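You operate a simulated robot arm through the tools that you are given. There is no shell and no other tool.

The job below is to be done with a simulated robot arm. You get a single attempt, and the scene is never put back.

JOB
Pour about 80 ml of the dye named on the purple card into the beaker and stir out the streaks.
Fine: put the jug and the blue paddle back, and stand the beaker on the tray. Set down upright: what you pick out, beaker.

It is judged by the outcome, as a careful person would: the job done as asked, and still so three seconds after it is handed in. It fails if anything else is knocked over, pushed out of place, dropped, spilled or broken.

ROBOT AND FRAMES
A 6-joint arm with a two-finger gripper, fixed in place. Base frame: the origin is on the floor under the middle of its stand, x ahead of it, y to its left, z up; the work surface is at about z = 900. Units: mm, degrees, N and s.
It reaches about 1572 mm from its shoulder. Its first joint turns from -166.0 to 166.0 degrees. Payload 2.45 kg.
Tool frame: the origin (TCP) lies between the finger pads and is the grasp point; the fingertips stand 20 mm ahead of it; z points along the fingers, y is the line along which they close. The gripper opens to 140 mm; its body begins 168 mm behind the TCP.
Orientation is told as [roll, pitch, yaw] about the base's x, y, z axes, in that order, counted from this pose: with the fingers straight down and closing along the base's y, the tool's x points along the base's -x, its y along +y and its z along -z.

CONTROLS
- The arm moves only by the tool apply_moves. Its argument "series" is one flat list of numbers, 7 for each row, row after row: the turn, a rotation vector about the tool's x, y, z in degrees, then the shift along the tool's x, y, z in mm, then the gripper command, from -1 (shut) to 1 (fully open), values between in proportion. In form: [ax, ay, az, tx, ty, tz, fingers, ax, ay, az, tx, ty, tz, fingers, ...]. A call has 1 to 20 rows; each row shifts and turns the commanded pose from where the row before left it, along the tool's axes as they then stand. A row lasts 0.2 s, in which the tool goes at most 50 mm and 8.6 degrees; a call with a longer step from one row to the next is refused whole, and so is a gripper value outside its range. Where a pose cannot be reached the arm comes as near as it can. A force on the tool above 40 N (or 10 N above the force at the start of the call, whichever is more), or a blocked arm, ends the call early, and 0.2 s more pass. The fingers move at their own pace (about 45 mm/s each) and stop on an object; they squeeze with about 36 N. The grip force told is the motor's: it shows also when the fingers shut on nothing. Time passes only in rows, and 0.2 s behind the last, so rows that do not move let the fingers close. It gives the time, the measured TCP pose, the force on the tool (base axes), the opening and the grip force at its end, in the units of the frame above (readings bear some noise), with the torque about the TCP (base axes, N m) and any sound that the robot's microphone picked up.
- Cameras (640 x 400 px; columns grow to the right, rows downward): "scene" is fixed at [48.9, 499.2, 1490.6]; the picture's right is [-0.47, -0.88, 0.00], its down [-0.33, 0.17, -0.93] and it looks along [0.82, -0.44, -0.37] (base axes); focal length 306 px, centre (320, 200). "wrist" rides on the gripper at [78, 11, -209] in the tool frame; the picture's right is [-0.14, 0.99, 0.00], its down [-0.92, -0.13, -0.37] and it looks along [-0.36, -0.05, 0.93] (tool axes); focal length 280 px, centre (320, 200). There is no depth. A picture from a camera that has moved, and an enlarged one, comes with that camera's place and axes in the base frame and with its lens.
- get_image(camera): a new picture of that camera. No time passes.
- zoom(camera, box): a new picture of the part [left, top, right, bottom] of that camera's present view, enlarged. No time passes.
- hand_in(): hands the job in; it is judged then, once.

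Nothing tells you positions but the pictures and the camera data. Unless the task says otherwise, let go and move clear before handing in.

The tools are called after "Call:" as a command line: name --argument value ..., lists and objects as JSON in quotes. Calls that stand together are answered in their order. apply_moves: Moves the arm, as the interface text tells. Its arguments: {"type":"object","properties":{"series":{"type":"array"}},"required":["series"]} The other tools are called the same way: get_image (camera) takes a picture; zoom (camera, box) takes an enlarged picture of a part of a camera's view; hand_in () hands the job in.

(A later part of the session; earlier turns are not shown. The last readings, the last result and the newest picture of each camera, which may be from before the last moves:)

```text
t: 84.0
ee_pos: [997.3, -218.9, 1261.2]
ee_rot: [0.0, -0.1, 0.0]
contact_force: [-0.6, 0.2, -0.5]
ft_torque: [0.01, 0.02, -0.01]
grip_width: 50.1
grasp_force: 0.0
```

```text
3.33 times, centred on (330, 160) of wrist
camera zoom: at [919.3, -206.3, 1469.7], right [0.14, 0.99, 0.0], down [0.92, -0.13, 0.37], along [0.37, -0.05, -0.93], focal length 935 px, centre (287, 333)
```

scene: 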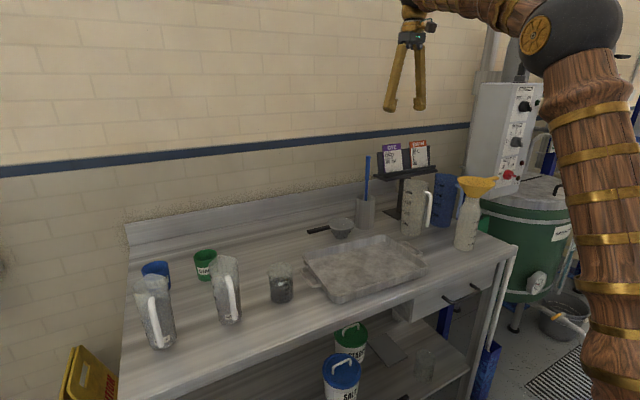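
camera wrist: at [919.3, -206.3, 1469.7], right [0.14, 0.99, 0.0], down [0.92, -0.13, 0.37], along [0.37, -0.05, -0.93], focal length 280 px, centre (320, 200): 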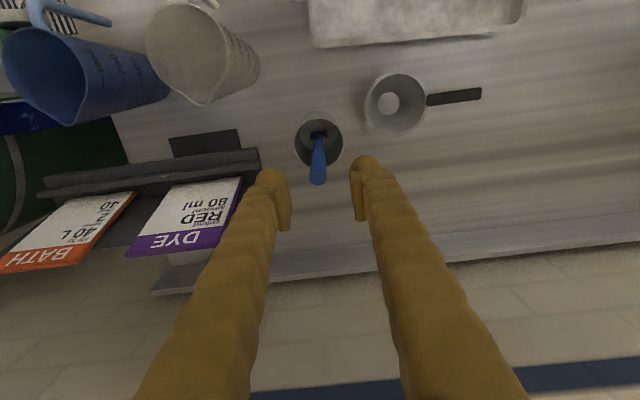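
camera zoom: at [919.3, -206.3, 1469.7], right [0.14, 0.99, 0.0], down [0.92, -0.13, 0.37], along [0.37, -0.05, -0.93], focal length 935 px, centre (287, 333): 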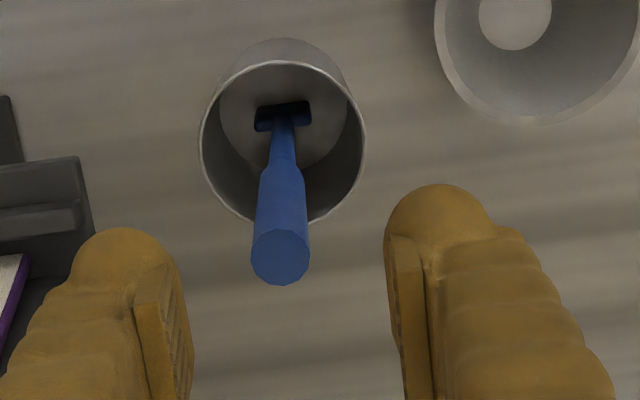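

The paddle is offset by only about 2 mm. I'll correct that and descend around the handle to z ≈ 1160.

Call:
apply_moves --series '[0, 0, 0, -2, -1.75, 0, -0.286, 0, 0, 0, 0, 0, 8, -0.286, 0, 0, 0, 0, 0, 12, -0.286, 0, 0, 0, 0, 0, 12, -0.286, 0, 0, 0, 0, 0, 12, -0.286, 0, 0, 0, 0, 0, 12, -0.286, 0, 0, 0, 0, 0, 12, -0.286, 0, 0, 0, 0, 0, 12, -0.286, 0, 0, 0, 0, 0, 12, -0.286, 0, 0, 0, 0, 0, 8, -0.286, 0, 0, 0, 0, 0, 0, -0.286]'

Call:
zoom --camera "wrist" --box '[250, 90, 410, 250]'

Call:
zoom --camera "scene" --box '[320, 100, 440, 240]'

```text
t: 86.4
ee_pos: [1000.0, -219.2, 1160.1]
ee_rot: [0.1, -0.2, -0.1]
contact_force: [0.2, -0.5, 0.7]
ft_torque: [0.0, 0.04, 0.01]
grip_width: 50.0
grasp_force: 0.1
```

```text
2.50 times, centred on (330, 170) of wrist
camera zoom: at [921.7, -207.8, 1369.9], right [0.14, 0.99, 0.0], down [0.92, -0.13, 0.37], along [0.37, -0.05, -0.93], focal length 701 px, centre (295, 275)
```

zoom: 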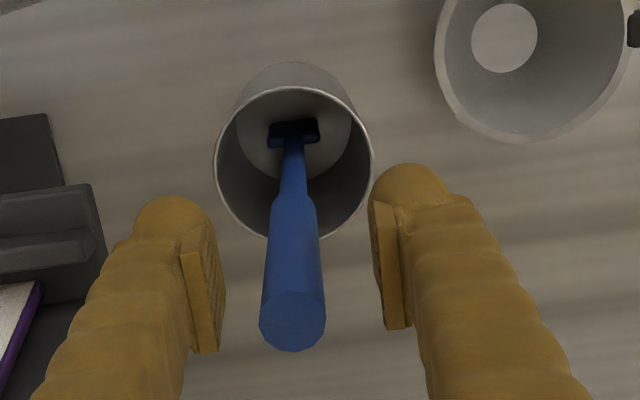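

```text
2.86 times, centred on (380, 170) of scene
camera zoom: at [48.9, 499.2, 1490.6], right [-0.47, -0.88, 0.0], down [-0.33, 0.17, -0.93], along [0.82, -0.44, -0.37], focal length 875 px, centre (149, 286)
```

zoom: 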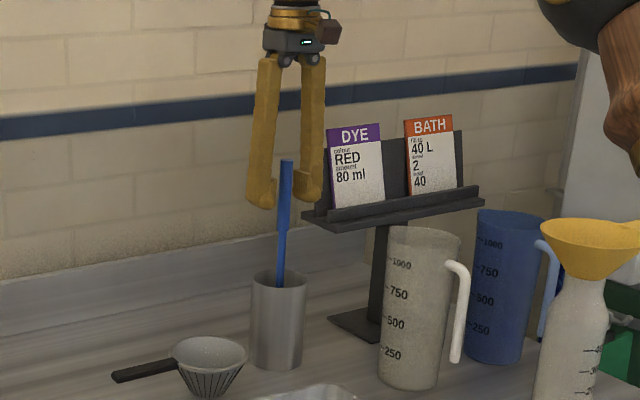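

The handle sits centred between the pads. I'll close on it.

Call:
apply_moves --series '[0, 0, 0, 0, 0, 0, -1, 0, 0, 0, 0, 0, 0, -1, 0, 0, 0, 0, 0, 0, -1, 0, 0, 0, 0, 0, 0, -1, 0, 0, 0, 0, 0, 0, -1]'

Call:
zoom --camera "wrist" --box '[250, 90, 410, 250]'

```text
t: 87.6
ee_pos: [999.8, -219.5, 1161.3]
ee_rot: [0.0, -0.1, 0.0]
contact_force: [-0.6, 0.3, -0.5]
ft_torque: [-0.03, -0.02, 0.01]
grip_width: 15.8
grasp_force: 35.7
```

```text
2.50 times, centred on (330, 170) of wrist
camera zoom: at [921.7, -207.9, 1369.9], right [0.14, 0.99, 0.0], down [0.92, -0.13, 0.37], along [0.37, -0.05, -0.93], focal length 701 px, centre (295, 275)
```

zoom: 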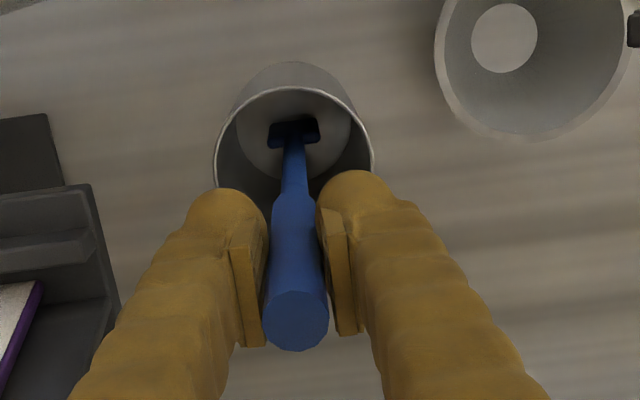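

The paddle handle is gripped at 15.8 mm. I'll lift it straight up about 150 mm out of the holder.

Call:
apply_moves --series '[0, 0, 0, 0, 0, -3, -1, 0, 0, 0, 0, 0, -6, -1, 0, 0, 0, 0, 0, -10, -1, 0, 0, 0, 0, 0, -12, -1, 0, 0, 0, 0, 0, -12, -1, 0, 0, 0, 0, 0, -12, -1, 0, 0, 0, 0, 0, -12, -1, 0, 0, 0, 0, 0, -12, -1, 0, 0, 0, 0, 0, -12, -1, 0, 0, 0, 0, 0, -12, -1, 0, 0, 0, 0, 0, -12, -1, 0, 0, 0, 0, 0, -12, -1, 0, 0, 0, 0, 0, -12, -1, 0, 0, 0, 0, 0, -9, -1, 0, 0, 0, 0, 0, -5, -1, 0, 0, 0, 0, 0, 0, -1]'

Call:
get_image --camera "wrist"

Call:
zoom --camera "scene" --box '[320, 90, 440, 240]'

```text
t: 91.0
ee_pos: [999.2, -218.8, 1313.1]
ee_rot: [0.0, -0.1, 0.0]
contact_force: [0.1, 0.0, -0.7]
ft_torque: [-0.01, -0.02, -0.01]
grip_width: 15.8
grasp_force: 36.2
```

```text
taken
camera wrist: at [921.3, -208.0, 1522.8], right [0.14, 0.99, 0.0], down [0.92, -0.13, 0.37], along [0.37, -0.05, -0.93], focal length 280 px, centre (320, 200)
```

wrist: 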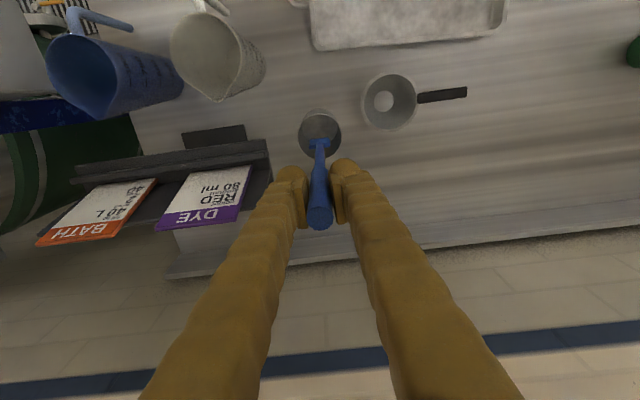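

```text
2.67 times, centred on (380, 165) of scene
camera zoom: at [48.9, 499.2, 1490.6], right [-0.47, -0.88, 0.0], down [-0.33, 0.17, -0.93], along [0.82, -0.44, -0.37], focal length 817 px, centre (160, 293)
```

zoom: 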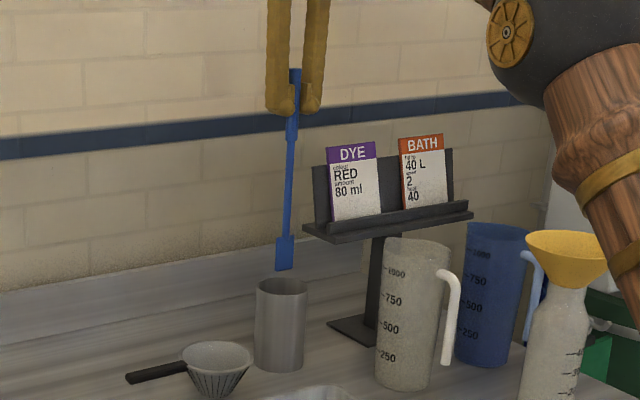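

The paddle is out cleanly with its blade bottom about 256 mm below the TCP. I'll carry it at this height over to the beaker.

Call:
apply_moves --series '[0, 0, 0, 5.69, 10.44, 0, -1, 0, 0, 0, 9.96, 18.27, 0, -1, 0, 0, 0, 14.23, 26.1, 0, -1, 0, 0, 0, 14.23, 26.1, 0, -1, 0, 0, 0, 14.23, 26.1, 0, -1, 0, 0, 0, 14.23, 26.1, 0, -1, 0, 0, 0, 14.23, 26.1, 0, -1, 0, 0, 0, 14.23, 26.1, 0, -1, 0, 0, 0, 14.23, 26.1, 0, -1, 0, 0, 0, 14.23, 26.1, 0, -1, 0, 0, 0, 14.23, 26.1, 0, -1, 0, 0, 0, 14.23, 26.1, 0, -1, 0, 0, 0, 14.23, 26.1, 0, -1, 0, 0, 0, 14.23, 26.1, 0, -1, 0, 0, 0, 14.23, 26.1, 0, -1, 0, 0, 0, 14.23, 26.1, 0, -1, 0, 0, 0, 14.23, 26.1, 0, -1, 0, 0, 0, 14.23, 26.1, 0, -1, 0, 0, 0, 9.96, 18.27, 0, -1, 0, 0, 0, 5.69, 10.44, 0, -1]'

Call:
get_image --camera "wrist"

Call:
get_image --camera "scene"

```text
t: 95.2
ee_pos: [741.5, 256.5, 1313.2]
ee_rot: [0.1, -0.2, 0.0]
contact_force: [-0.4, -0.6, -0.8]
ft_torque: [0.0, 0.0, 0.0]
grip_width: 15.7
grasp_force: 36.0
```

```text
taken
camera wrist: at [662.6, 267.4, 1523.0], right [0.14, 0.99, 0.0], down [0.92, -0.13, 0.37], along [0.37, -0.05, -0.93], focal length 280 px, centre (320, 200)
```

wrist: 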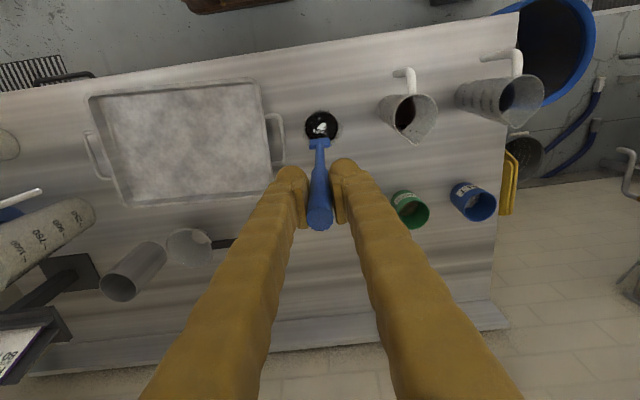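

```text
taken
```

scene: 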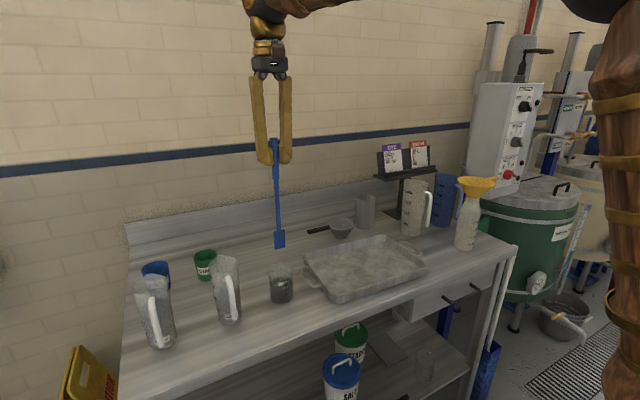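

Call:
zoom --camera "wrist" --box '[270, 90, 370, 190]'

Call:
zoom --camera "scene" --box '[240, 220, 320, 310]'

```text
4.00 times, centred on (320, 140) of wrist
camera zoom: at [662.6, 267.4, 1523.0], right [0.14, 0.99, 0.0], down [0.92, -0.13, 0.37], along [0.37, -0.05, -0.93], focal length 1122 px, centre (320, 440)
```

zoom: 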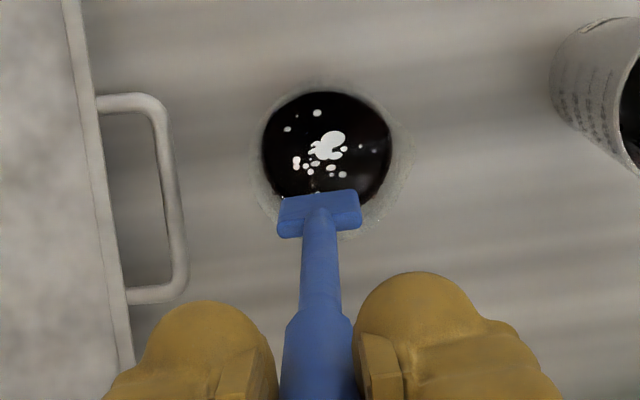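

```text
4.44 times, centred on (280, 265) of scene
camera zoom: at [48.9, 499.2, 1490.6], right [-0.47, -0.88, 0.0], down [-0.33, 0.17, -0.93], along [0.82, -0.44, -0.37], focal length 1361 px, centre (498, -89)
```

zoom: 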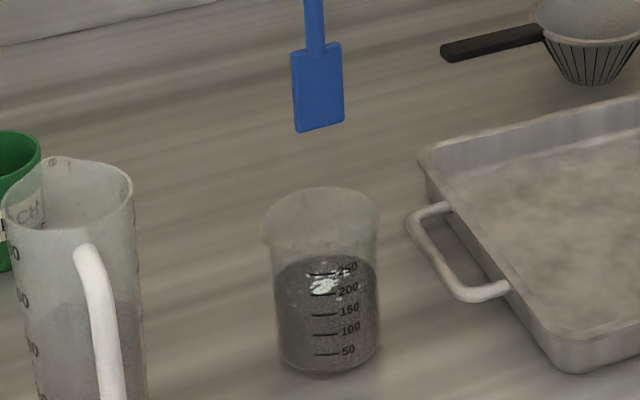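

The paddle hangs on axis, and the beaker centre is about 4 mm off in x and y, near (737, 260). I'll correct and lower to just above the rim to verify.

Call:
apply_moves --series '[0, 0, 0, 3.5, 4, 0, -1, 0, 0, 0, 0, 0, 6, -1, 0, 0, 0, 0, 0, 12, -1, 0, 0, 0, 0, 0, 12, -1, 0, 0, 0, 0, 0, 12, -1, 0, 0, 0, 0, 0, 6, -1, 0, 0, 0, 0, 0, 0, -1]'

Call:
zoom --camera "wrist" --box '[270, 80, 370, 180]'

Call:
zoom --camera "scene" --box '[240, 220, 320, 310]'

```text
t: 96.8
ee_pos: [737.8, 258.7, 1264.5]
ee_rot: [0.0, -0.1, 0.0]
contact_force: [0.3, -0.4, -1.1]
ft_torque: [0.02, 0.03, 0.01]
grip_width: 15.7
grasp_force: 35.9
```

```text
4.00 times, centred on (320, 130) of wrist
camera zoom: at [659.4, 271.3, 1474.7], right [0.14, 0.99, 0.0], down [0.92, -0.13, 0.37], along [0.37, -0.05, -0.93], focal length 1122 px, centre (320, 480)
```

zoom: 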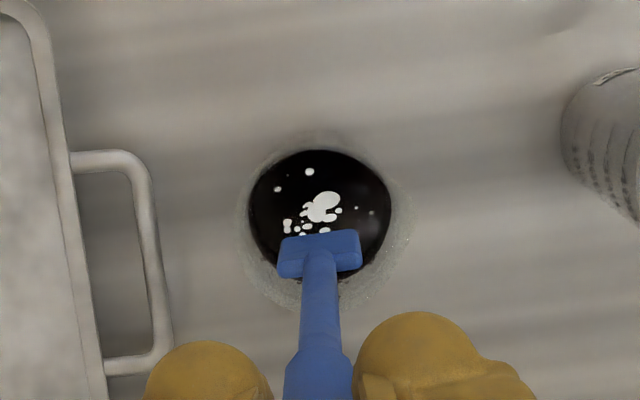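

```text
4.44 times, centred on (280, 265) of scene
camera zoom: at [48.9, 499.2, 1490.6], right [-0.47, -0.88, 0.0], down [-0.33, 0.17, -0.93], along [0.82, -0.44, -0.37], focal length 1361 px, centre (498, -89)
```

zoom: 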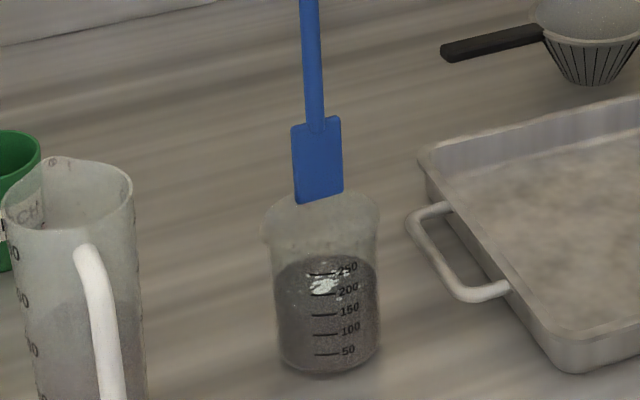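

The blade is exactly centred over the liquid. I'll lower it slowly into the beaker to about 12 mm above the bottom.

Call:
apply_moves --series '[0, 0, 0, 0, 0, 5, -1, 0, 0, 0, 0, 0, 8, -1, 0, 0, 0, 0, 0, 8, -1, 0, 0, 0, 0, 0, 8, -1, 0, 0, 0, 0, 0, 8, -1, 0, 0, 0, 0, 0, 8, -1, 0, 0, 0, 0, 0, 8, -1, 0, 0, 0, 0, 0, 8, -1, 0, 0, 0, 0, 0, 8, -1, 0, 0, 0, 0, 0, 8, -1, 0, 0, 0, 0, 0, 8, -1, 0, 0, 0, 0, 0, 5, -1, 0, 0, 0, 0, 0, 0, -1]'

Call:
zoom --camera "wrist" --box '[270, 80, 370, 180]'

Call:
zoom --camera "scene" --box '[255, 250, 305, 310]'

```text
t: 99.6
ee_pos: [737.7, 259.6, 1175.3]
ee_rot: [-0.1, -0.2, 0.0]
contact_force: [0.5, -0.6, -0.3]
ft_torque: [0.0, 0.02, 0.01]
grip_width: 15.8
grasp_force: 36.2
```

```text
4.00 times, centred on (320, 130) of wrist
camera zoom: at [659.4, 271.2, 1384.9], right [0.14, 0.99, 0.0], down [0.92, -0.13, 0.37], along [0.37, -0.05, -0.93], focal length 1122 px, centre (320, 480)
```

zoom: 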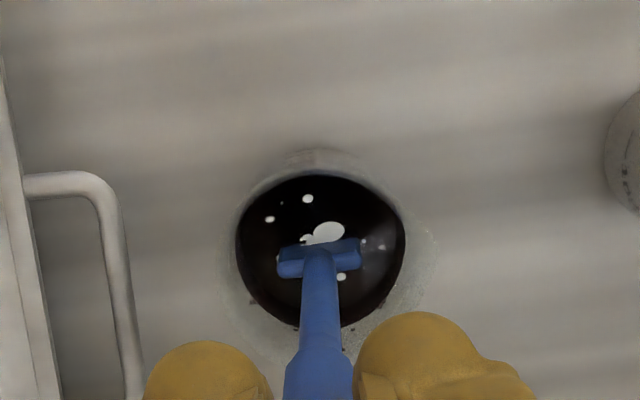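

```text
6.67 times, centred on (280, 280) of scene
camera zoom: at [48.9, 499.2, 1490.6], right [-0.47, -0.88, 0.0], down [-0.33, 0.17, -0.93], along [0.82, -0.44, -0.37], focal length 2042 px, centre (587, -333)
```

zoom: 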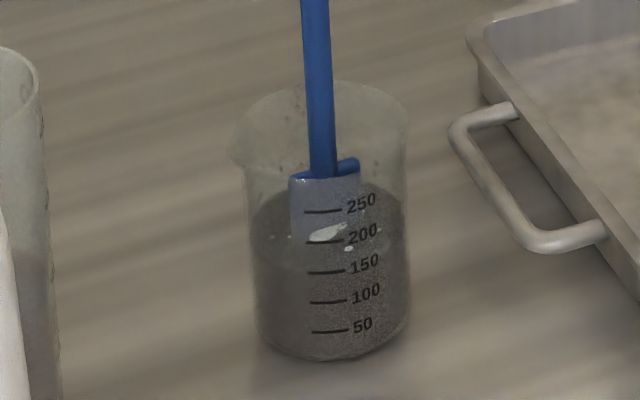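

The blade is submerged and centred. I'll start with one gentle elliptical revolution to check for contact.

Call:
apply_moves --series '[0, 0, 0, -6, 0, 0, -1, 0, 0, 0, -6, 0, 0, -1, 0, 0, 0, 2.29, 4.11, 0, -1, 0, 0, 0, 6, 2.55, 0, -1, 0, 0, 0, 7.42, 0, 0, -1, 0, 0, 0, 6, -2.55, 0, -1, 0, 0, 0, 2.29, -4.11, 0, -1, 0, 0, 0, -2.29, -4.11, 0, -1, 0, 0, 0, -6, -2.55, 0, -1, 0, 0, 0, -7.42, 0, 0, -1, 0, 0, 0, -6, 2.55, 0, -1, 0, 0, 0, -2.29, 4.11, 0, -1]'

Call:
zoom --camera "wrist" --box '[270, 80, 370, 180]'

Call:
zoom --camera "scene" --box '[255, 250, 305, 310]'

```text
t: 102.2
ee_pos: [750.4, 258.4, 1175.4]
ee_rot: [0.0, -0.1, 0.1]
contact_force: [-0.4, 0.6, -0.4]
ft_torque: [-0.03, 0.02, 0.02]
grip_width: 15.5
grasp_force: 36.3
```

```text
4.00 times, centred on (320, 130) of wrist
camera zoom: at [671.2, 270.8, 1385.4], right [0.14, 0.99, 0.0], down [0.92, -0.13, 0.37], along [0.37, -0.05, -0.93], focal length 1122 px, centre (320, 480)
```

zoom: 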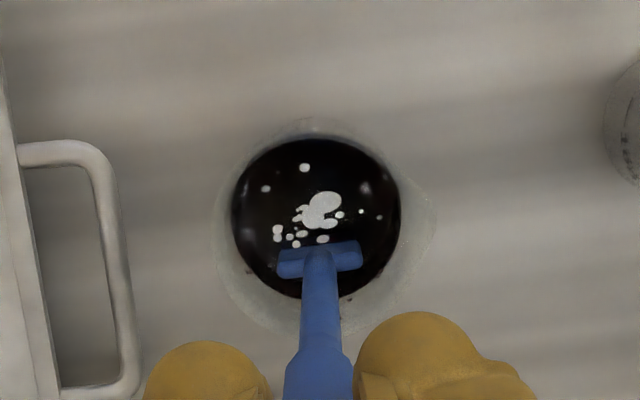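

```text
6.67 times, centred on (280, 280) of scene
camera zoom: at [48.9, 499.2, 1490.6], right [-0.47, -0.88, 0.0], down [-0.33, 0.17, -0.93], along [0.82, -0.44, -0.37], focal length 2042 px, centre (587, -333)
```

zoom: 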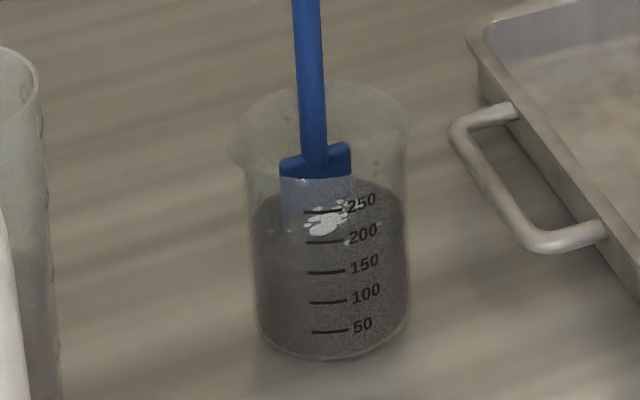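

The revolution was free of contact and the beaker didn't move. I'll stir several more turns.

Call:
apply_moves --series '[0, 0, 0, 2.29, 4.11, 0, -1, 0, 0, 0, 6, 2.55, 0, -1, 0, 0, 0, 7.42, 0, 0, -1, 0, 0, 0, 6, -2.55, 0, -1, 0, 0, 0, 2.29, -4.11, 0, -1, 0, 0, 0, -2.29, -4.11, 0, -1, 0, 0, 0, -6, -2.55, 0, -1, 0, 0, 0, -7.42, 0, 0, -1, 0, 0, 0, -6, 2.55, 0, -1, 0, 0, 0, -2.29, 4.11, 0, -1, 0, 0, 0, 2.29, 4.11, 0, -1, 0, 0, 0, 6, 2.55, 0, -1, 0, 0, 0, 7.42, 0, 0, -1, 0, 0, 0, 6, -2.55, 0, -1, 0, 0, 0, 2.29, -4.11, 0, -1, 0, 0, 0, -2.29, -4.11, 0, -1, 0, 0, 0, -6, -2.55, 0, -1, 0, 0, 0, -7.42, 0, 0, -1, 0, 0, 0, -6, 2.55, 0, -1, 0, 0, 0, -2.29, 4.11, 0, -1]'

Call:
apply_moves --series '[0, 0, 0, 2.29, 4.11, 0, -1, 0, 0, 0, 6, 2.55, 0, -1, 0, 0, 0, 7.42, 0, 0, -1, 0, 0, 0, 6, -2.55, 0, -1, 0, 0, 0, 2.29, -4.11, 0, -1, 0, 0, 0, -2.29, -4.11, 0, -1, 0, 0, 0, -6, -2.55, 0, -1, 0, 0, 0, -7.42, 0, 0, -1, 0, 0, 0, -6, 2.55, 0, -1, 0, 0, 0, -2.29, 4.11, 0, -1, 0, 0, 0, 2.29, 4.11, 0, -1, 0, 0, 0, 6, 2.55, 0, -1, 0, 0, 0, 7.42, 0, 0, -1, 0, 0, 0, 6, -2.55, 0, -1, 0, 0, 0, 2.29, -4.11, 0, -1, 0, 0, 0, -2.29, -4.11, 0, -1, 0, 0, 0, -6, -2.55, 0, -1, 0, 0, 0, -7.42, 0, 0, -1, 0, 0, 0, -6, 2.55, 0, -1, 0, 0, 0, -2.29, 4.11, 0, -1]'

Call:
zoom --camera "wrist" --box '[270, 80, 370, 180]'

Call:
zoom --camera "scene" --box '[262, 262, 302, 306]'

```text
t: 106.4
ee_pos: [749.4, 258.7, 1175.0]
ee_rot: [0.0, 0.0, -0.1]
contact_force: [-0.1, 0.1, -0.3]
ft_torque: [-0.01, 0.02, 0.02]
grip_width: 15.8
grasp_force: 35.4
```

```text
t: 110.6
ee_pos: [749.7, 259.1, 1176.3]
ee_rot: [0.0, -0.1, 0.0]
contact_force: [0.4, 0.8, -0.5]
ft_torque: [0.02, 0.0, 0.0]
grip_width: 15.5
grasp_force: 36.7
```

```text
4.00 times, centred on (320, 130) of wrist
camera zoom: at [671.4, 270.6, 1385.2], right [0.14, 0.99, 0.0], down [0.92, -0.13, 0.37], along [0.37, -0.05, -0.93], focal length 1122 px, centre (320, 480)
```

zoom: 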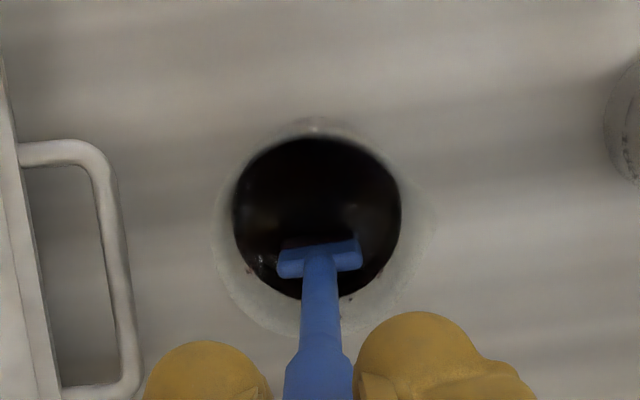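

```text
9.09 times, centred on (282, 284) of scene
camera zoom: at [48.9, 499.2, 1490.6], right [-0.47, -0.88, 0.0], down [-0.33, 0.17, -0.93], along [0.82, -0.44, -0.37], focal length 2784 px, centre (666, -564)
```

zoom: 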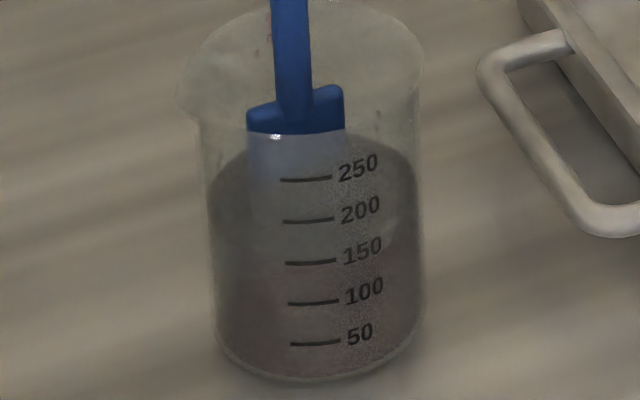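

The pale patches on the surface are gone. I'll do two more turns for thoroughness and then recheck.

Call:
apply_moves --series '[0, 0, 0, 2.29, 4.11, 0, -1, 0, 0, 0, 6, 2.55, 0, -1, 0, 0, 0, 7.42, 0, 0, -1, 0, 0, 0, 6, -2.55, 0, -1, 0, 0, 0, 2.29, -4.11, 0, -1, 0, 0, 0, -2.29, -4.11, 0, -1, 0, 0, 0, -6, -2.55, 0, -1, 0, 0, 0, -7.42, 0, 0, -1, 0, 0, 0, -6, 2.55, 0, -1, 0, 0, 0, -2.29, 4.11, 0, -1, 0, 0, 0, 2.29, 4.11, 0, -1, 0, 0, 0, 6, 2.55, 0, -1, 0, 0, 0, 7.42, 0, 0, -1, 0, 0, 0, 6, -2.55, 0, -1, 0, 0, 0, 2.29, -4.11, 0, -1, 0, 0, 0, -2.29, -4.11, 0, -1, 0, 0, 0, -6, -2.55, 0, -1, 0, 0, 0, -7.42, 0, 0, -1, 0, 0, 0, -6, 2.55, 0, -1, 0, 0, 0, -2.29, 4.11, 0, -1]'

Call:
apply_moves --series '[0, 0, 0, 2.29, 4.11, 0, -1, 0, 0, 0, 6, 2.55, 0, -1, 0, 0, 0, 7.42, 0, 0, -1, 0, 0, 0, 6, -2.55, 0, -1, 0, 0, 0, 2.29, -4.11, 0, -1, 0, 0, 0, -2.29, -4.11, 0, -1, 0, 0, 0, -6, -2.55, 0, -1, 0, 0, 0, -7.42, 0, 0, -1, 0, 0, 0, -6, 2.55, 0, -1, 0, 0, 0, -2.29, 4.11, 0, -1, 0, 0, 0, 4, 0, 0, -1, 0, 0, 0, 4, 0, 0, -1, 0, 0, 0, 4, 0, 0, -1, 0, 0, 0, 0, 0, 0, -1, 0, 0, 0, 0, 0, 0, -1]'

Call:
zoom --camera "wrist" --box '[270, 80, 370, 180]'

Call:
zoom --camera "scene" --box '[262, 262, 302, 306]'

```text
t: 114.8
ee_pos: [750.3, 258.8, 1175.4]
ee_rot: [0.1, 0.0, 0.0]
contact_force: [-0.3, -0.6, 0.0]
ft_torque: [-0.01, 0.03, 0.01]
grip_width: 15.8
grasp_force: 36.4
```

```text
t: 118.0
ee_pos: [737.6, 259.8, 1175.3]
ee_rot: [0.0, -0.1, 0.0]
contact_force: [0.1, 1.0, -0.3]
ft_torque: [-0.02, 0.0, 0.03]
grip_width: 15.8
grasp_force: 35.8
```

```text
4.00 times, centred on (320, 130) of wrist
camera zoom: at [659.0, 271.2, 1384.6], right [0.14, 0.99, 0.0], down [0.92, -0.13, 0.37], along [0.37, -0.05, -0.93], focal length 1122 px, centre (320, 480)
```

zoom: 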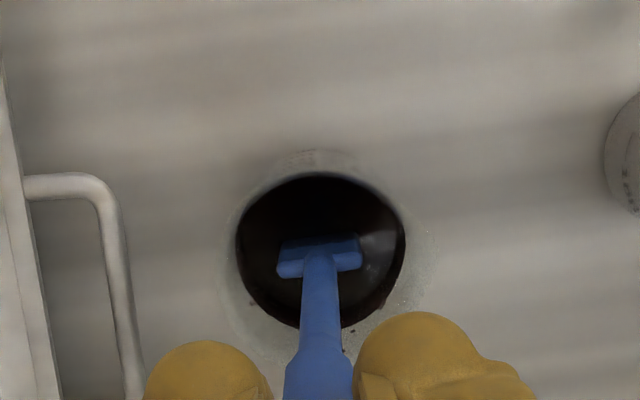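

```text
9.09 times, centred on (282, 284) of scene
camera zoom: at [48.9, 499.2, 1490.6], right [-0.47, -0.88, 0.0], down [-0.33, 0.17, -0.93], along [0.82, -0.44, -0.37], focal length 2784 px, centre (666, -564)
```

zoom: 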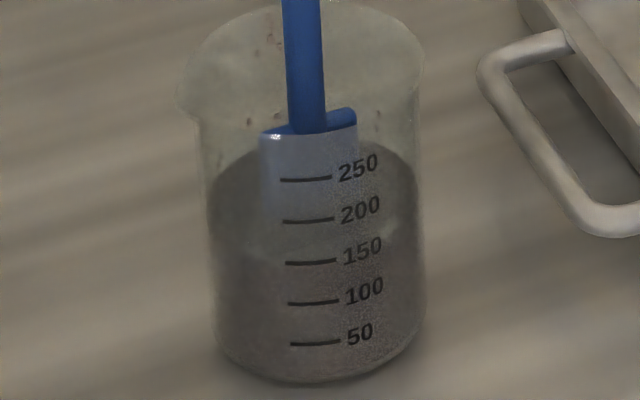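

The mix now looks uniform with no streaks. I'll raise the paddle slowly, let it drip inside the rim, then lift clear.

Call:
apply_moves --series '[0, 0, 0, 0, 0, -3, -1, 0, 0, 0, 0, 0, -6, -1, 0, 0, 0, 0, 0, -6, -1, 0, 0, 0, 0, 0, -6, -1, 0, 0, 0, 0, 0, -6, -1, 0, 0, 0, 0, 0, -6, -1, 0, 0, 0, 0, 0, -6, -1, 0, 0, 0, 0, 0, -6, -1, 0, 0, 0, 0, 0, -6, -1, 0, 0, 0, 0, 0, -4, -1, 0, 0, 0, 0, 0, 0, -1, 0, 0, 0, 0, 0, 0, -1, 0, 0, 0, 0, 0, 0, -1, 0, 0, 0, 0, 0, 0, -1, 0, 0, 0, 0, 0, 0, -1, 0, 0, 0, 0, 0, 0, -1, 0, 0, 0, 0, 0, 0, -1, 0, 0, 0, 0, 0, 0, -1, 0, 0, 0, 0, 0, 0, -1, 0, 0, 0, 0, 0, 0, -1]'

Call:
apply_moves --series '[0, 0, 0, 0, 0, -4, -1, 0, 0, 0, 0, 0, -8, -1, 0, 0, 0, 0, 0, -12, -1, 0, 0, 0, 0, 0, -12, -1, 0, 0, 0, 0, 0, -12, -1, 0, 0, 0, 0, 0, -12, -1, 0, 0, 0, 0, 0, -12, -1, 0, 0, 0, 0, 0, -10, -1, 0, 0, 0, 0, 0, -4, -1, 0, 0, 0, 0, 0, 0, -1, 0, 0, 0, 0, 0, 0, -1]'

Call:
zoom --camera "wrist" --box '[270, 90, 370, 240]'

Call:
zoom --camera "scene" --box '[240, 200, 330, 310]'

```text
t: 122.2
ee_pos: [737.4, 259.5, 1231.1]
ee_rot: [0.0, -0.2, 0.0]
contact_force: [-1.1, -0.6, -1.2]
ft_torque: [-0.01, -0.01, -0.01]
grip_width: 15.8
grasp_force: 36.2
```

```text
t: 124.6
ee_pos: [737.1, 258.6, 1315.9]
ee_rot: [0.0, -0.1, 0.0]
contact_force: [-0.5, 0.3, -0.3]
ft_torque: [0.01, 0.01, 0.0]
grip_width: 15.8
grasp_force: 36.3
```

```text
2.67 times, centred on (320, 165) of wrist
camera zoom: at [659.1, 270.6, 1525.9], right [0.14, 0.99, 0.0], down [0.92, -0.13, 0.37], along [0.37, -0.05, -0.93], focal length 748 px, centre (320, 293)
```

zoom: 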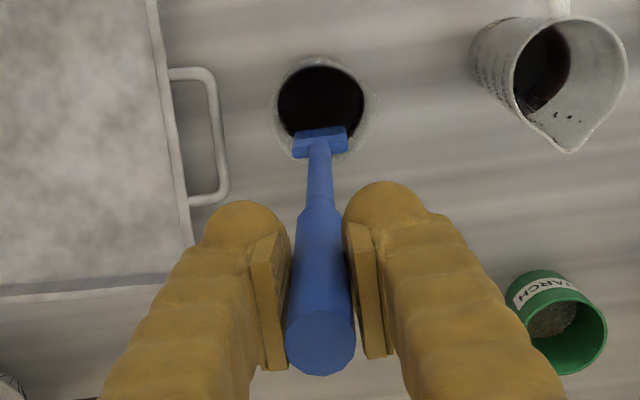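

```text
3.64 times, centred on (285, 255) of scene
camera zoom: at [48.9, 499.2, 1490.6], right [-0.47, -0.88, 0.0], down [-0.33, 0.17, -0.93], along [0.82, -0.44, -0.37], focal length 1114 px, centre (447, 0)
```

zoom: 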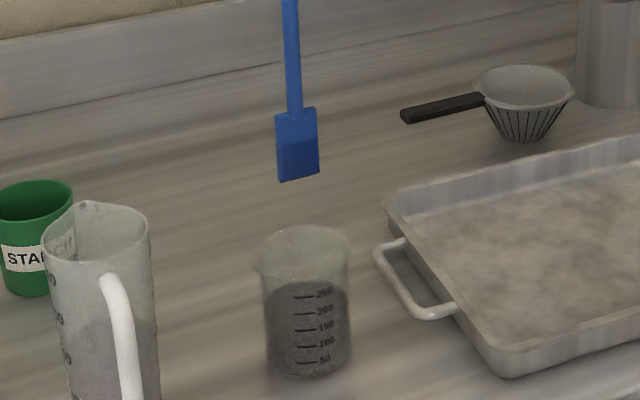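

The liquid is uniform and the paddle isn't visibly dripping. I'll pause a second over the beaker and then carry it back above the holder.

Call:
apply_moves --series '[0, 0, 0, 0, 0, 0, -1, 0, 0, 0, 0, 0, 0, -1, 0, 0, 0, 0, 0, 0, -1, 0, 0, 0, 0, 0, 0, -1, 0, 0, 0, 0, 0, 0, -1]'

Call:
apply_moves --series '[0, 0, 0, -5.769, -10.527, 0, -1, 0, 0, 0, -10.096, -18.423, 0, -1, 0, 0, 0, -14.423, -26.319, 0, -1, 0, 0, 0, -14.423, -26.319, 0, -1, 0, 0, 0, -14.423, -26.319, 0, -1, 0, 0, 0, -14.423, -26.319, 0, -1, 0, 0, 0, -14.423, -26.319, 0, -1, 0, 0, 0, -14.423, -26.319, 0, -1, 0, 0, 0, -14.423, -26.319, 0, -1, 0, 0, 0, -14.423, -26.319, 0, -1, 0, 0, 0, -14.423, -26.319, 0, -1, 0, 0, 0, -14.423, -26.319, 0, -1, 0, 0, 0, -14.423, -26.319, 0, -1, 0, 0, 0, -14.423, -26.319, 0, -1, 0, 0, 0, -14.423, -26.319, 0, -1, 0, 0, 0, -14.423, -26.319, 0, -1, 0, 0, 0, -14.423, -26.319, 0, -1, 0, 0, 0, -14.423, -26.319, 0, -1, 0, 0, 0, -10.096, -18.423, 0, -1, 0, 0, 0, -5.769, -10.527, 0, -1]'

Call:
zoom --camera "wrist" --box '[250, 80, 390, 240]'

Call:
zoom --camera "scene" --box '[320, 90, 440, 240]'

```text
t: 125.8
ee_pos: [737.2, 259.9, 1316.1]
ee_rot: [0.0, 0.0, 0.0]
contact_force: [0.0, -0.2, 0.3]
ft_torque: [0.01, -0.02, -0.02]
grip_width: 15.9
grasp_force: 36.2
```

```text
t: 130.0
ee_pos: [1000.1, -221.3, 1315.7]
ee_rot: [0.0, -0.1, 0.0]
contact_force: [0.0, 0.4, -0.7]
ft_torque: [-0.06, -0.02, 0.0]
grip_width: 15.4
grasp_force: 36.0
```

```text
2.50 times, centred on (320, 160) of wrist
camera zoom: at [921.3, -208.0, 1526.3], right [0.14, 0.99, 0.0], down [0.92, -0.13, 0.37], along [0.37, -0.05, -0.93], focal length 701 px, centre (320, 300)
```

zoom: 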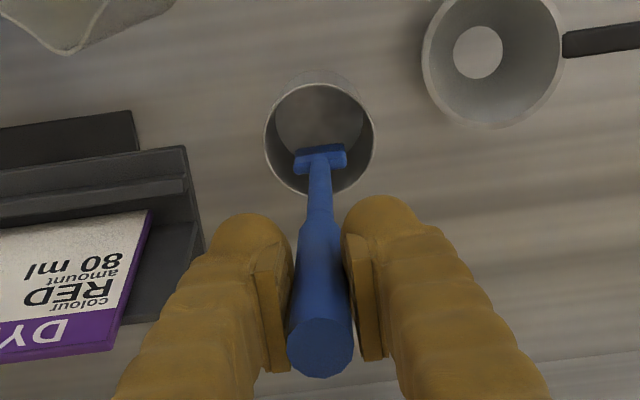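

```text
2.67 times, centred on (380, 165) of scene
camera zoom: at [48.9, 499.2, 1490.6], right [-0.47, -0.88, 0.0], down [-0.33, 0.17, -0.93], along [0.82, -0.44, -0.37], focal length 817 px, centre (160, 293)
```

zoom: 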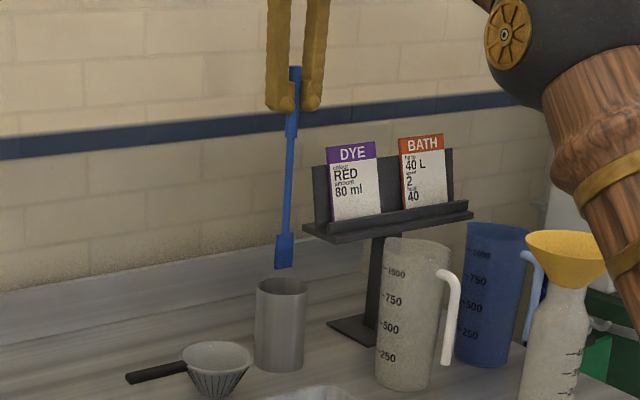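

The paddle is exactly above its holder. I'll lower it 150 mm back into place.

Call:
apply_moves --series '[0, 0, 0, 0, 0, 6, -1, 0, 0, 0, 0, 0, 10, -1, 0, 0, 0, 0, 0, 12, -1, 0, 0, 0, 0, 0, 12, -1, 0, 0, 0, 0, 0, 12, -1, 0, 0, 0, 0, 0, 12, -1, 0, 0, 0, 0, 0, 12, -1, 0, 0, 0, 0, 0, 12, -1, 0, 0, 0, 0, 0, 12, -1, 0, 0, 0, 0, 0, 12, -1, 0, 0, 0, 0, 0, 12, -1, 0, 0, 0, 0, 0, 12, -1, 0, 0, 0, 0, 0, 8, -1, 0, 0, 0, 0, 0, 4, -1, 0, 0, 0, 0, 0, 2, -1, 0, 0, 0, 0, 0, 0, -1]'

Call:
apply_moves --series '[0, 0, 0, 0, 0, 2, -1, 0, 0, 0, 0, 0, 1, -1, 0, 0, 0, 0, 0, 0, -1]'

Call:
zoom --camera "wrist" --box '[250, 90, 410, 250]'

```text
t: 133.4
ee_pos: [1001.4, -219.6, 1167.5]
ee_rot: [-0.1, -0.1, 0.0]
contact_force: [0.0, 0.2, -1.3]
ft_torque: [-0.02, 0.04, 0.04]
grip_width: 15.8
grasp_force: 36.2
```

```text
t: 134.2
ee_pos: [999.9, -219.4, 1164.0]
ee_rot: [0.0, -0.1, 0.0]
contact_force: [-0.2, -0.8, 0.3]
ft_torque: [-0.02, 0.01, -0.01]
grip_width: 15.7
grasp_force: 36.5
```

```text
2.50 times, centred on (330, 170) of wrist
camera zoom: at [921.4, -208.0, 1373.0], right [0.14, 0.99, 0.0], down [0.92, -0.13, 0.37], along [0.37, -0.05, -0.93], focal length 701 px, centre (295, 275)
```

zoom: 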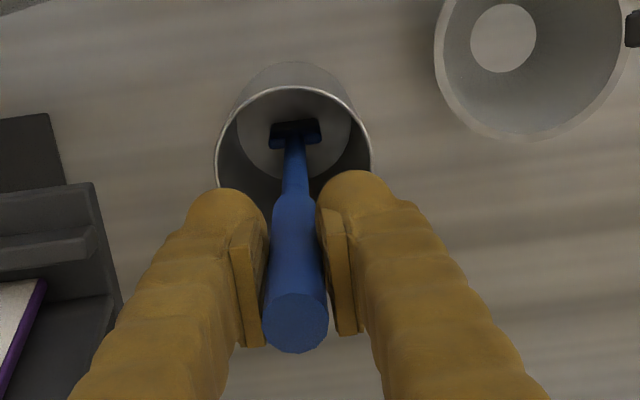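

About 3 mm remain. I'll lower 1 mm at a time until contact shows.

Call:
apply_moves --series '[0, 0, 0, 0, 0, 1, -1, 0, 0, 0, 0, 0, 1, -1, 0, 0, 0, 0, 0, 0, -1]'

Call:
apply_moves --series '[0, 0, 0, 0, 0, 1, -1, 0, 0, 0, 0, 0, 0, -1]'

Call:
apply_moves --series '[0, 0, 0, 0, 0, 0.7, -1, 0, 0, 0, 0, 0, 0, -1]'

```text
t: 135.0
ee_pos: [999.4, -220.7, 1161.8]
ee_rot: [0.0, -0.1, 0.0]
contact_force: [-0.4, 0.8, 0.2]
ft_torque: [0.02, -0.04, -0.02]
grip_width: 15.9
grasp_force: 36.0
```

```text
t: 135.6
ee_pos: [1000.7, -219.3, 1160.7]
ee_rot: [0.0, -0.2, 0.0]
contact_force: [-0.2, -0.2, -0.5]
ft_torque: [-0.01, -0.01, 0.0]
grip_width: 15.8
grasp_force: 35.7
```

```text
t: 136.2
ee_pos: [999.7, -219.3, 1160.0]
ee_rot: [0.0, -0.1, 0.1]
contact_force: [0.2, -0.6, 4.6]
ft_torque: [-0.03, -0.02, 0.02]
grip_width: 15.6
grasp_force: 35.9
```

The blade touches the holder floor. I'll open the fingers gently and see whether the paddle stays put.

Call:
apply_moves --series '[0, 0, 0, 0, 0, 0, -0.7, 0, 0, 0, 0, 0, 0, -0.5, 0, 0, 0, 0, 0, 0, -0.35, 0, 0, 0, 0, 0, 0, -0.286, 0, 0, 0, 0, 0, 0, -0.286, 0, 0, 0, 0, 0, 0, -0.286]'

Call:
zoom --camera "wrist" --box '[250, 90, 410, 250]'

Call:
zoom --camera "scene" --box '[320, 100, 440, 240]'

```text
t: 137.6
ee_pos: [1001.0, -219.9, 1159.8]
ee_rot: [0.0, -0.1, 0.0]
contact_force: [-0.3, -0.7, 0.4]
ft_torque: [-0.01, 0.04, 0.02]
grip_width: 50.1
grasp_force: 0.1
```

```text
2.50 times, centred on (330, 170) of wrist
camera zoom: at [921.5, -207.9, 1369.4], right [0.14, 0.99, 0.0], down [0.92, -0.13, 0.37], along [0.37, -0.05, -0.93], focal length 701 px, centre (295, 275)
```

zoom: 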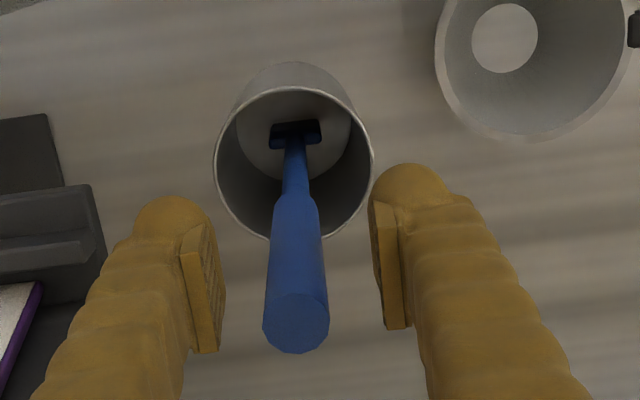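

```text
2.86 times, centred on (380, 170) of scene
camera zoom: at [48.9, 499.2, 1490.6], right [-0.47, -0.88, 0.0], down [-0.33, 0.17, -0.93], along [0.82, -0.44, -0.37], focal length 875 px, centre (149, 286)
```

zoom: 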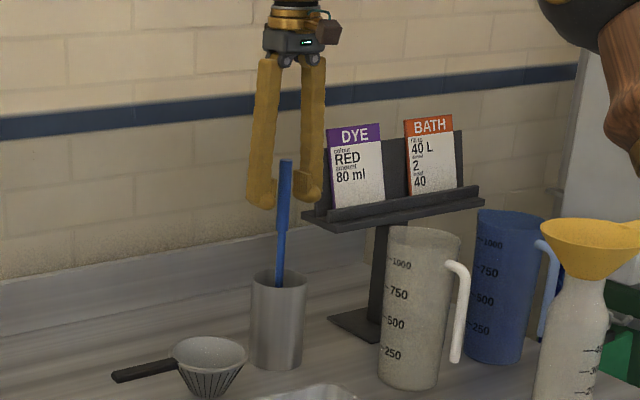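

The paddle stands in its holder as before. I'll rise straight up and away.

Call:
apply_moves --series '[0, 0, 0, 0, 0, -6, -0.286, 0, 0, 0, 0, 0, -12, -0.286, 0, 0, 0, 0, 0, -14, -0.286, 0, 0, 0, 0, 0, -14, -0.286, 0, 0, 0, 0, 0, -14, -0.286, 0, 0, 0, 0, 0, -14, -0.286, 0, 0, 0, 0, 0, -14, -0.286, 0, 0, 0, 0, 0, -14, -0.286, 0, 0, 0, 0, 0, -14, -0.286, 0, 0, 0, 0, 0, -14, -0.286, 0, 0, 0, 0, 0, -10, -0.286, 0, 0, 0, 0, 0, 0, -0.286]'

Call:
zoom --camera "scene" --box '[320, 100, 440, 240]'

Call:
get_image --camera "wrist"

```text
t: 140.2
ee_pos: [999.8, -219.7, 1299.5]
ee_rot: [0.0, -0.1, 0.1]
contact_force: [-1.0, -0.1, 0.8]
ft_torque: [0.01, 0.0, 0.04]
grip_width: 50.3
grasp_force: 0.1
```

```text
2.86 times, centred on (380, 170) of scene
camera zoom: at [48.9, 499.2, 1490.6], right [-0.47, -0.88, 0.0], down [-0.33, 0.17, -0.93], along [0.82, -0.44, -0.37], focal length 875 px, centre (149, 286)
```

zoom: 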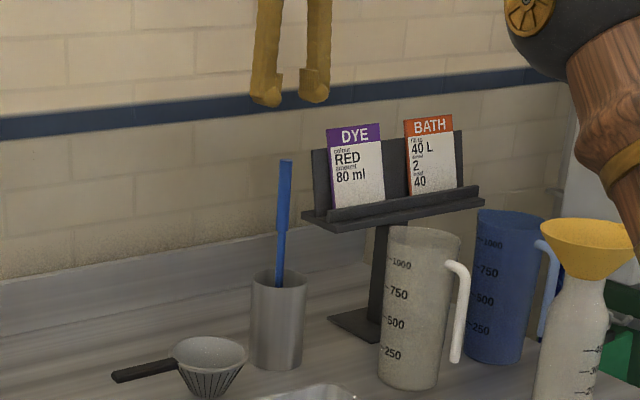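

```text
taken
camera wrist: at [921.9, -207.6, 1509.5], right [0.14, 0.99, 0.0], down [0.92, -0.13, 0.37], along [0.37, -0.05, -0.93], focal length 280 px, centre (320, 200)
```

wrist: 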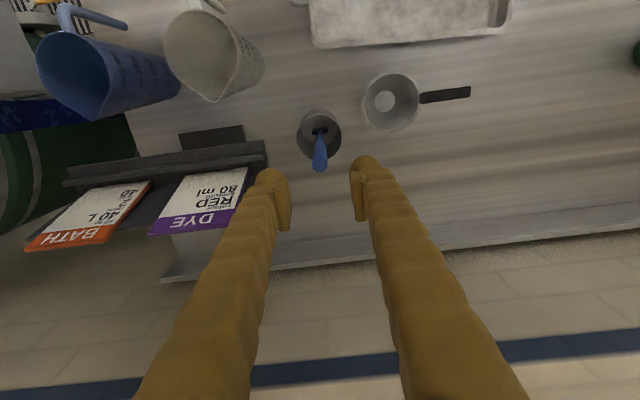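

The paddle stands upright in place. Next I'll go back above the beaker, empty-handed, and then turn the gripper 90° so the fingers close along x, clear of the spout and the tray handle.

Call:
apply_moves --series '[0, 0, 0, 14.423, 26.319, 0, 0.3, 0, 0, 0, 14.423, 26.319, 0, 0.3, 0, 0, 0, 14.423, 26.319, 0, 0.3, 0, 0, 0, 14.423, 26.319, 0, 0.3, 0, 0, 0, 14.423, 26.319, 0, 0.3, 0, 0, 0, 14.423, 26.319, 0, 0.3, 0, 0, 0, 14.423, 26.319, 0, 0.3, 0, 0, 0, 14.423, 26.319, 0, 0.3, 0, 0, 0, 14.423, 26.319, 0, 0.3, 0, 0, 0, 14.423, 26.319, 0, 0.3, 0, 0, 0, 14.423, 26.319, 0, 0.3, 0, 0, 0, 14.423, 26.319, 0, 0.3, 0, 0, 0, 14.423, 26.319, 0, 0.3, 0, 0, 0, 14.423, 26.319, 0, 0.3, 0, 0, 0, 14.423, 26.319, 0, 0.3, 0, 0, 0, 14.423, 26.319, 0, 0.3, 0, 0, 0, 14.423, 26.319, 0, 0.3, 0, 0, 0, 14.423, 26.319, 0, 0.3, 0, 0, 0, 2.88, 5.26, 0, 0.3, 0, 0, 0, 0, 0, 0, 0.3]'

Call:
apply_moves --series '[0, 0, -8, 0, 0, 0, 0.3, 0, 0, -8, 0, 0, 0, 0.3, 0, 0, -8, 0, 0, 0, 0.3, 0, 0, -8, 0, 0, 0, 0.3, 0, 0, -8, 0, 0, 0, 0.3, 0, 0, -8, 0, 0, 0, 0.3, 0, 0, -8, 0, 0, 0, 0.3, 0, 0, -8, 0, 0, 0, 0.3, 0, 0, -8, 0, 0, 0, 0.3, 0, 0, -8, 0, 0, 0, 0.3, 0, 0, -8, 0, 0, 0, 0.3, 0, 0, -2, 0, 0, 0, 0.3, 0, 0, 0, 0, 0, 0, 0.3, 0, 0, 0, 0, 0, 0, 0.3]'

Call:
get_image --camera "wrist"

Call:
get_image --camera "scene"

```text
t: 144.4
ee_pos: [737.5, 259.3, 1299.5]
ee_rot: [0.0, -0.1, -0.1]
contact_force: [0.5, 0.7, 0.1]
ft_torque: [-0.01, 0.03, 0.01]
grip_width: 91.1
grasp_force: 0.0
```

```text
t: 147.4
ee_pos: [738.3, 259.4, 1299.5]
ee_rot: [-0.1, 0.0, 89.9]
contact_force: [-0.1, 0.0, -1.5]
ft_torque: [0.02, -0.01, 0.0]
grip_width: 91.0
grasp_force: 0.1
```

```text
taken
camera wrist: at [726.6, 181.9, 1509.0], right [-0.99, 0.14, 0.0], down [0.13, 0.92, 0.37], along [0.05, 0.37, -0.93], focal length 280 px, centre (320, 200)
```

wrist: 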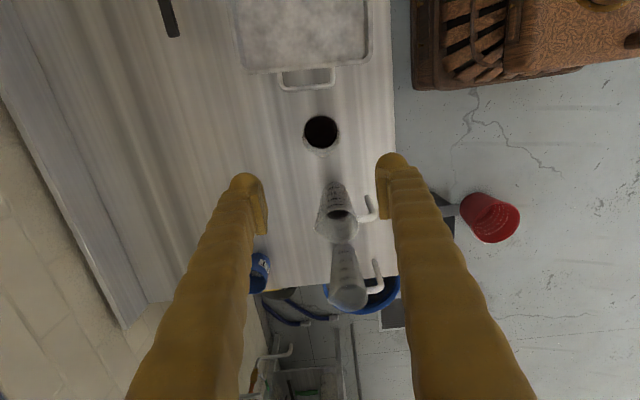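

```text
taken
```

scene: 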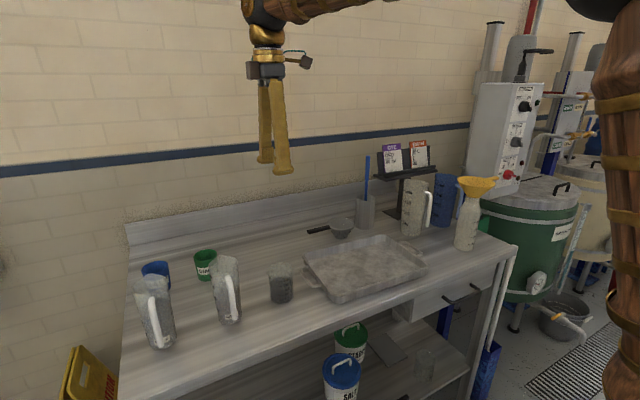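

Yaw is 90° and the beaker lies right under the TCP. I'll zoom to check the alignment.

Call:
zoom --camera "wrist" --box '[270, 80, 370, 180]'

```text
4.00 times, centred on (320, 130) of wrist
camera zoom: at [726.6, 181.9, 1509.0], right [-0.99, 0.14, 0.0], down [0.13, 0.92, 0.37], along [0.05, 0.37, -0.93], focal length 1122 px, centre (320, 480)
```

zoom: 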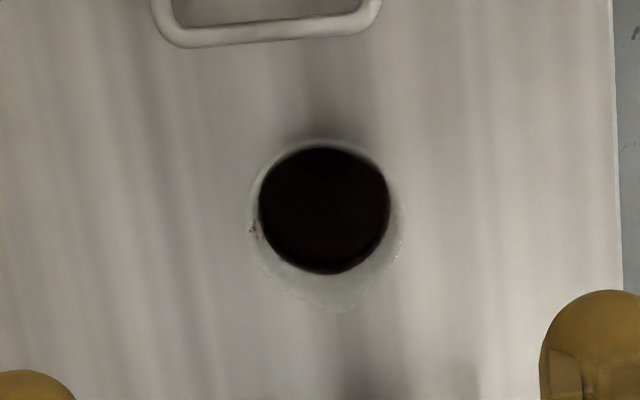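

The beaker is only 2 mm off. I'll correct that, open to 100 mm and descend to just above the rim.

Call:
apply_moves --series '[0, 0, 0, 0, 2, 10, 0.43, 0, 0, 0, 0, 0, 25, 0.43, 0, 0, 0, 0, 0, 25, 0.43, 0, 0, 0, 0, 0, 25, 0.43, 0, 0, 0, 0, 0, 25, 0.43, 0, 0, 0, 0, 0, 25, 0.43, 0, 0, 0, 0, 0, 25, 0.43, 0, 0, 0, 0, 0, 25, 0.43, 0, 0, 0, 0, 0, 25, 0.43, 0, 0, 0, 0, 0, 25, 0.43, 0, 0, 0, 0, 0, 20, 0.43, 0, 0, 0, 0, 0, 15, 0.43, 0, 0, 0, 0, 0, 0, 0.43]'

Call:
get_image --camera "wrist"

Call:
zoom --camera "scene" --box '[230, 210, 340, 310]'

```text
t: 150.2
ee_pos: [736.8, 259.6, 1029.3]
ee_rot: [0.0, 0.1, 90.0]
contact_force: [-0.3, -0.6, -0.4]
ft_torque: [0.01, 0.0, 0.0]
grip_width: 100.4
grasp_force: 0.1
```

```text
taken
camera wrist: at [724.8, 182.1, 1238.8], right [-0.99, 0.14, 0.0], down [0.13, 0.92, 0.37], along [0.05, 0.37, -0.93], focal length 280 px, centre (320, 200)
```

wrist: 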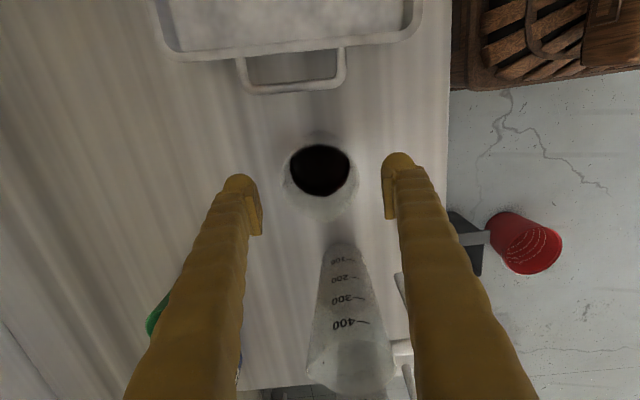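

```text
4.00 times, centred on (285, 260) of scene
camera zoom: at [48.9, 499.2, 1490.6], right [-0.47, -0.88, 0.0], down [-0.33, 0.17, -0.93], along [0.82, -0.44, -0.37], focal length 1225 px, centre (460, -40)
```

zoom: 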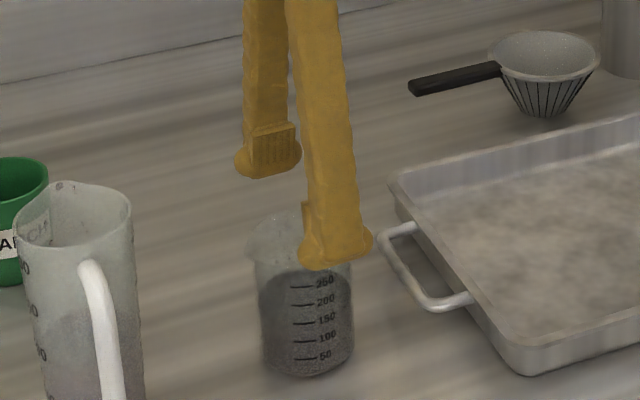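

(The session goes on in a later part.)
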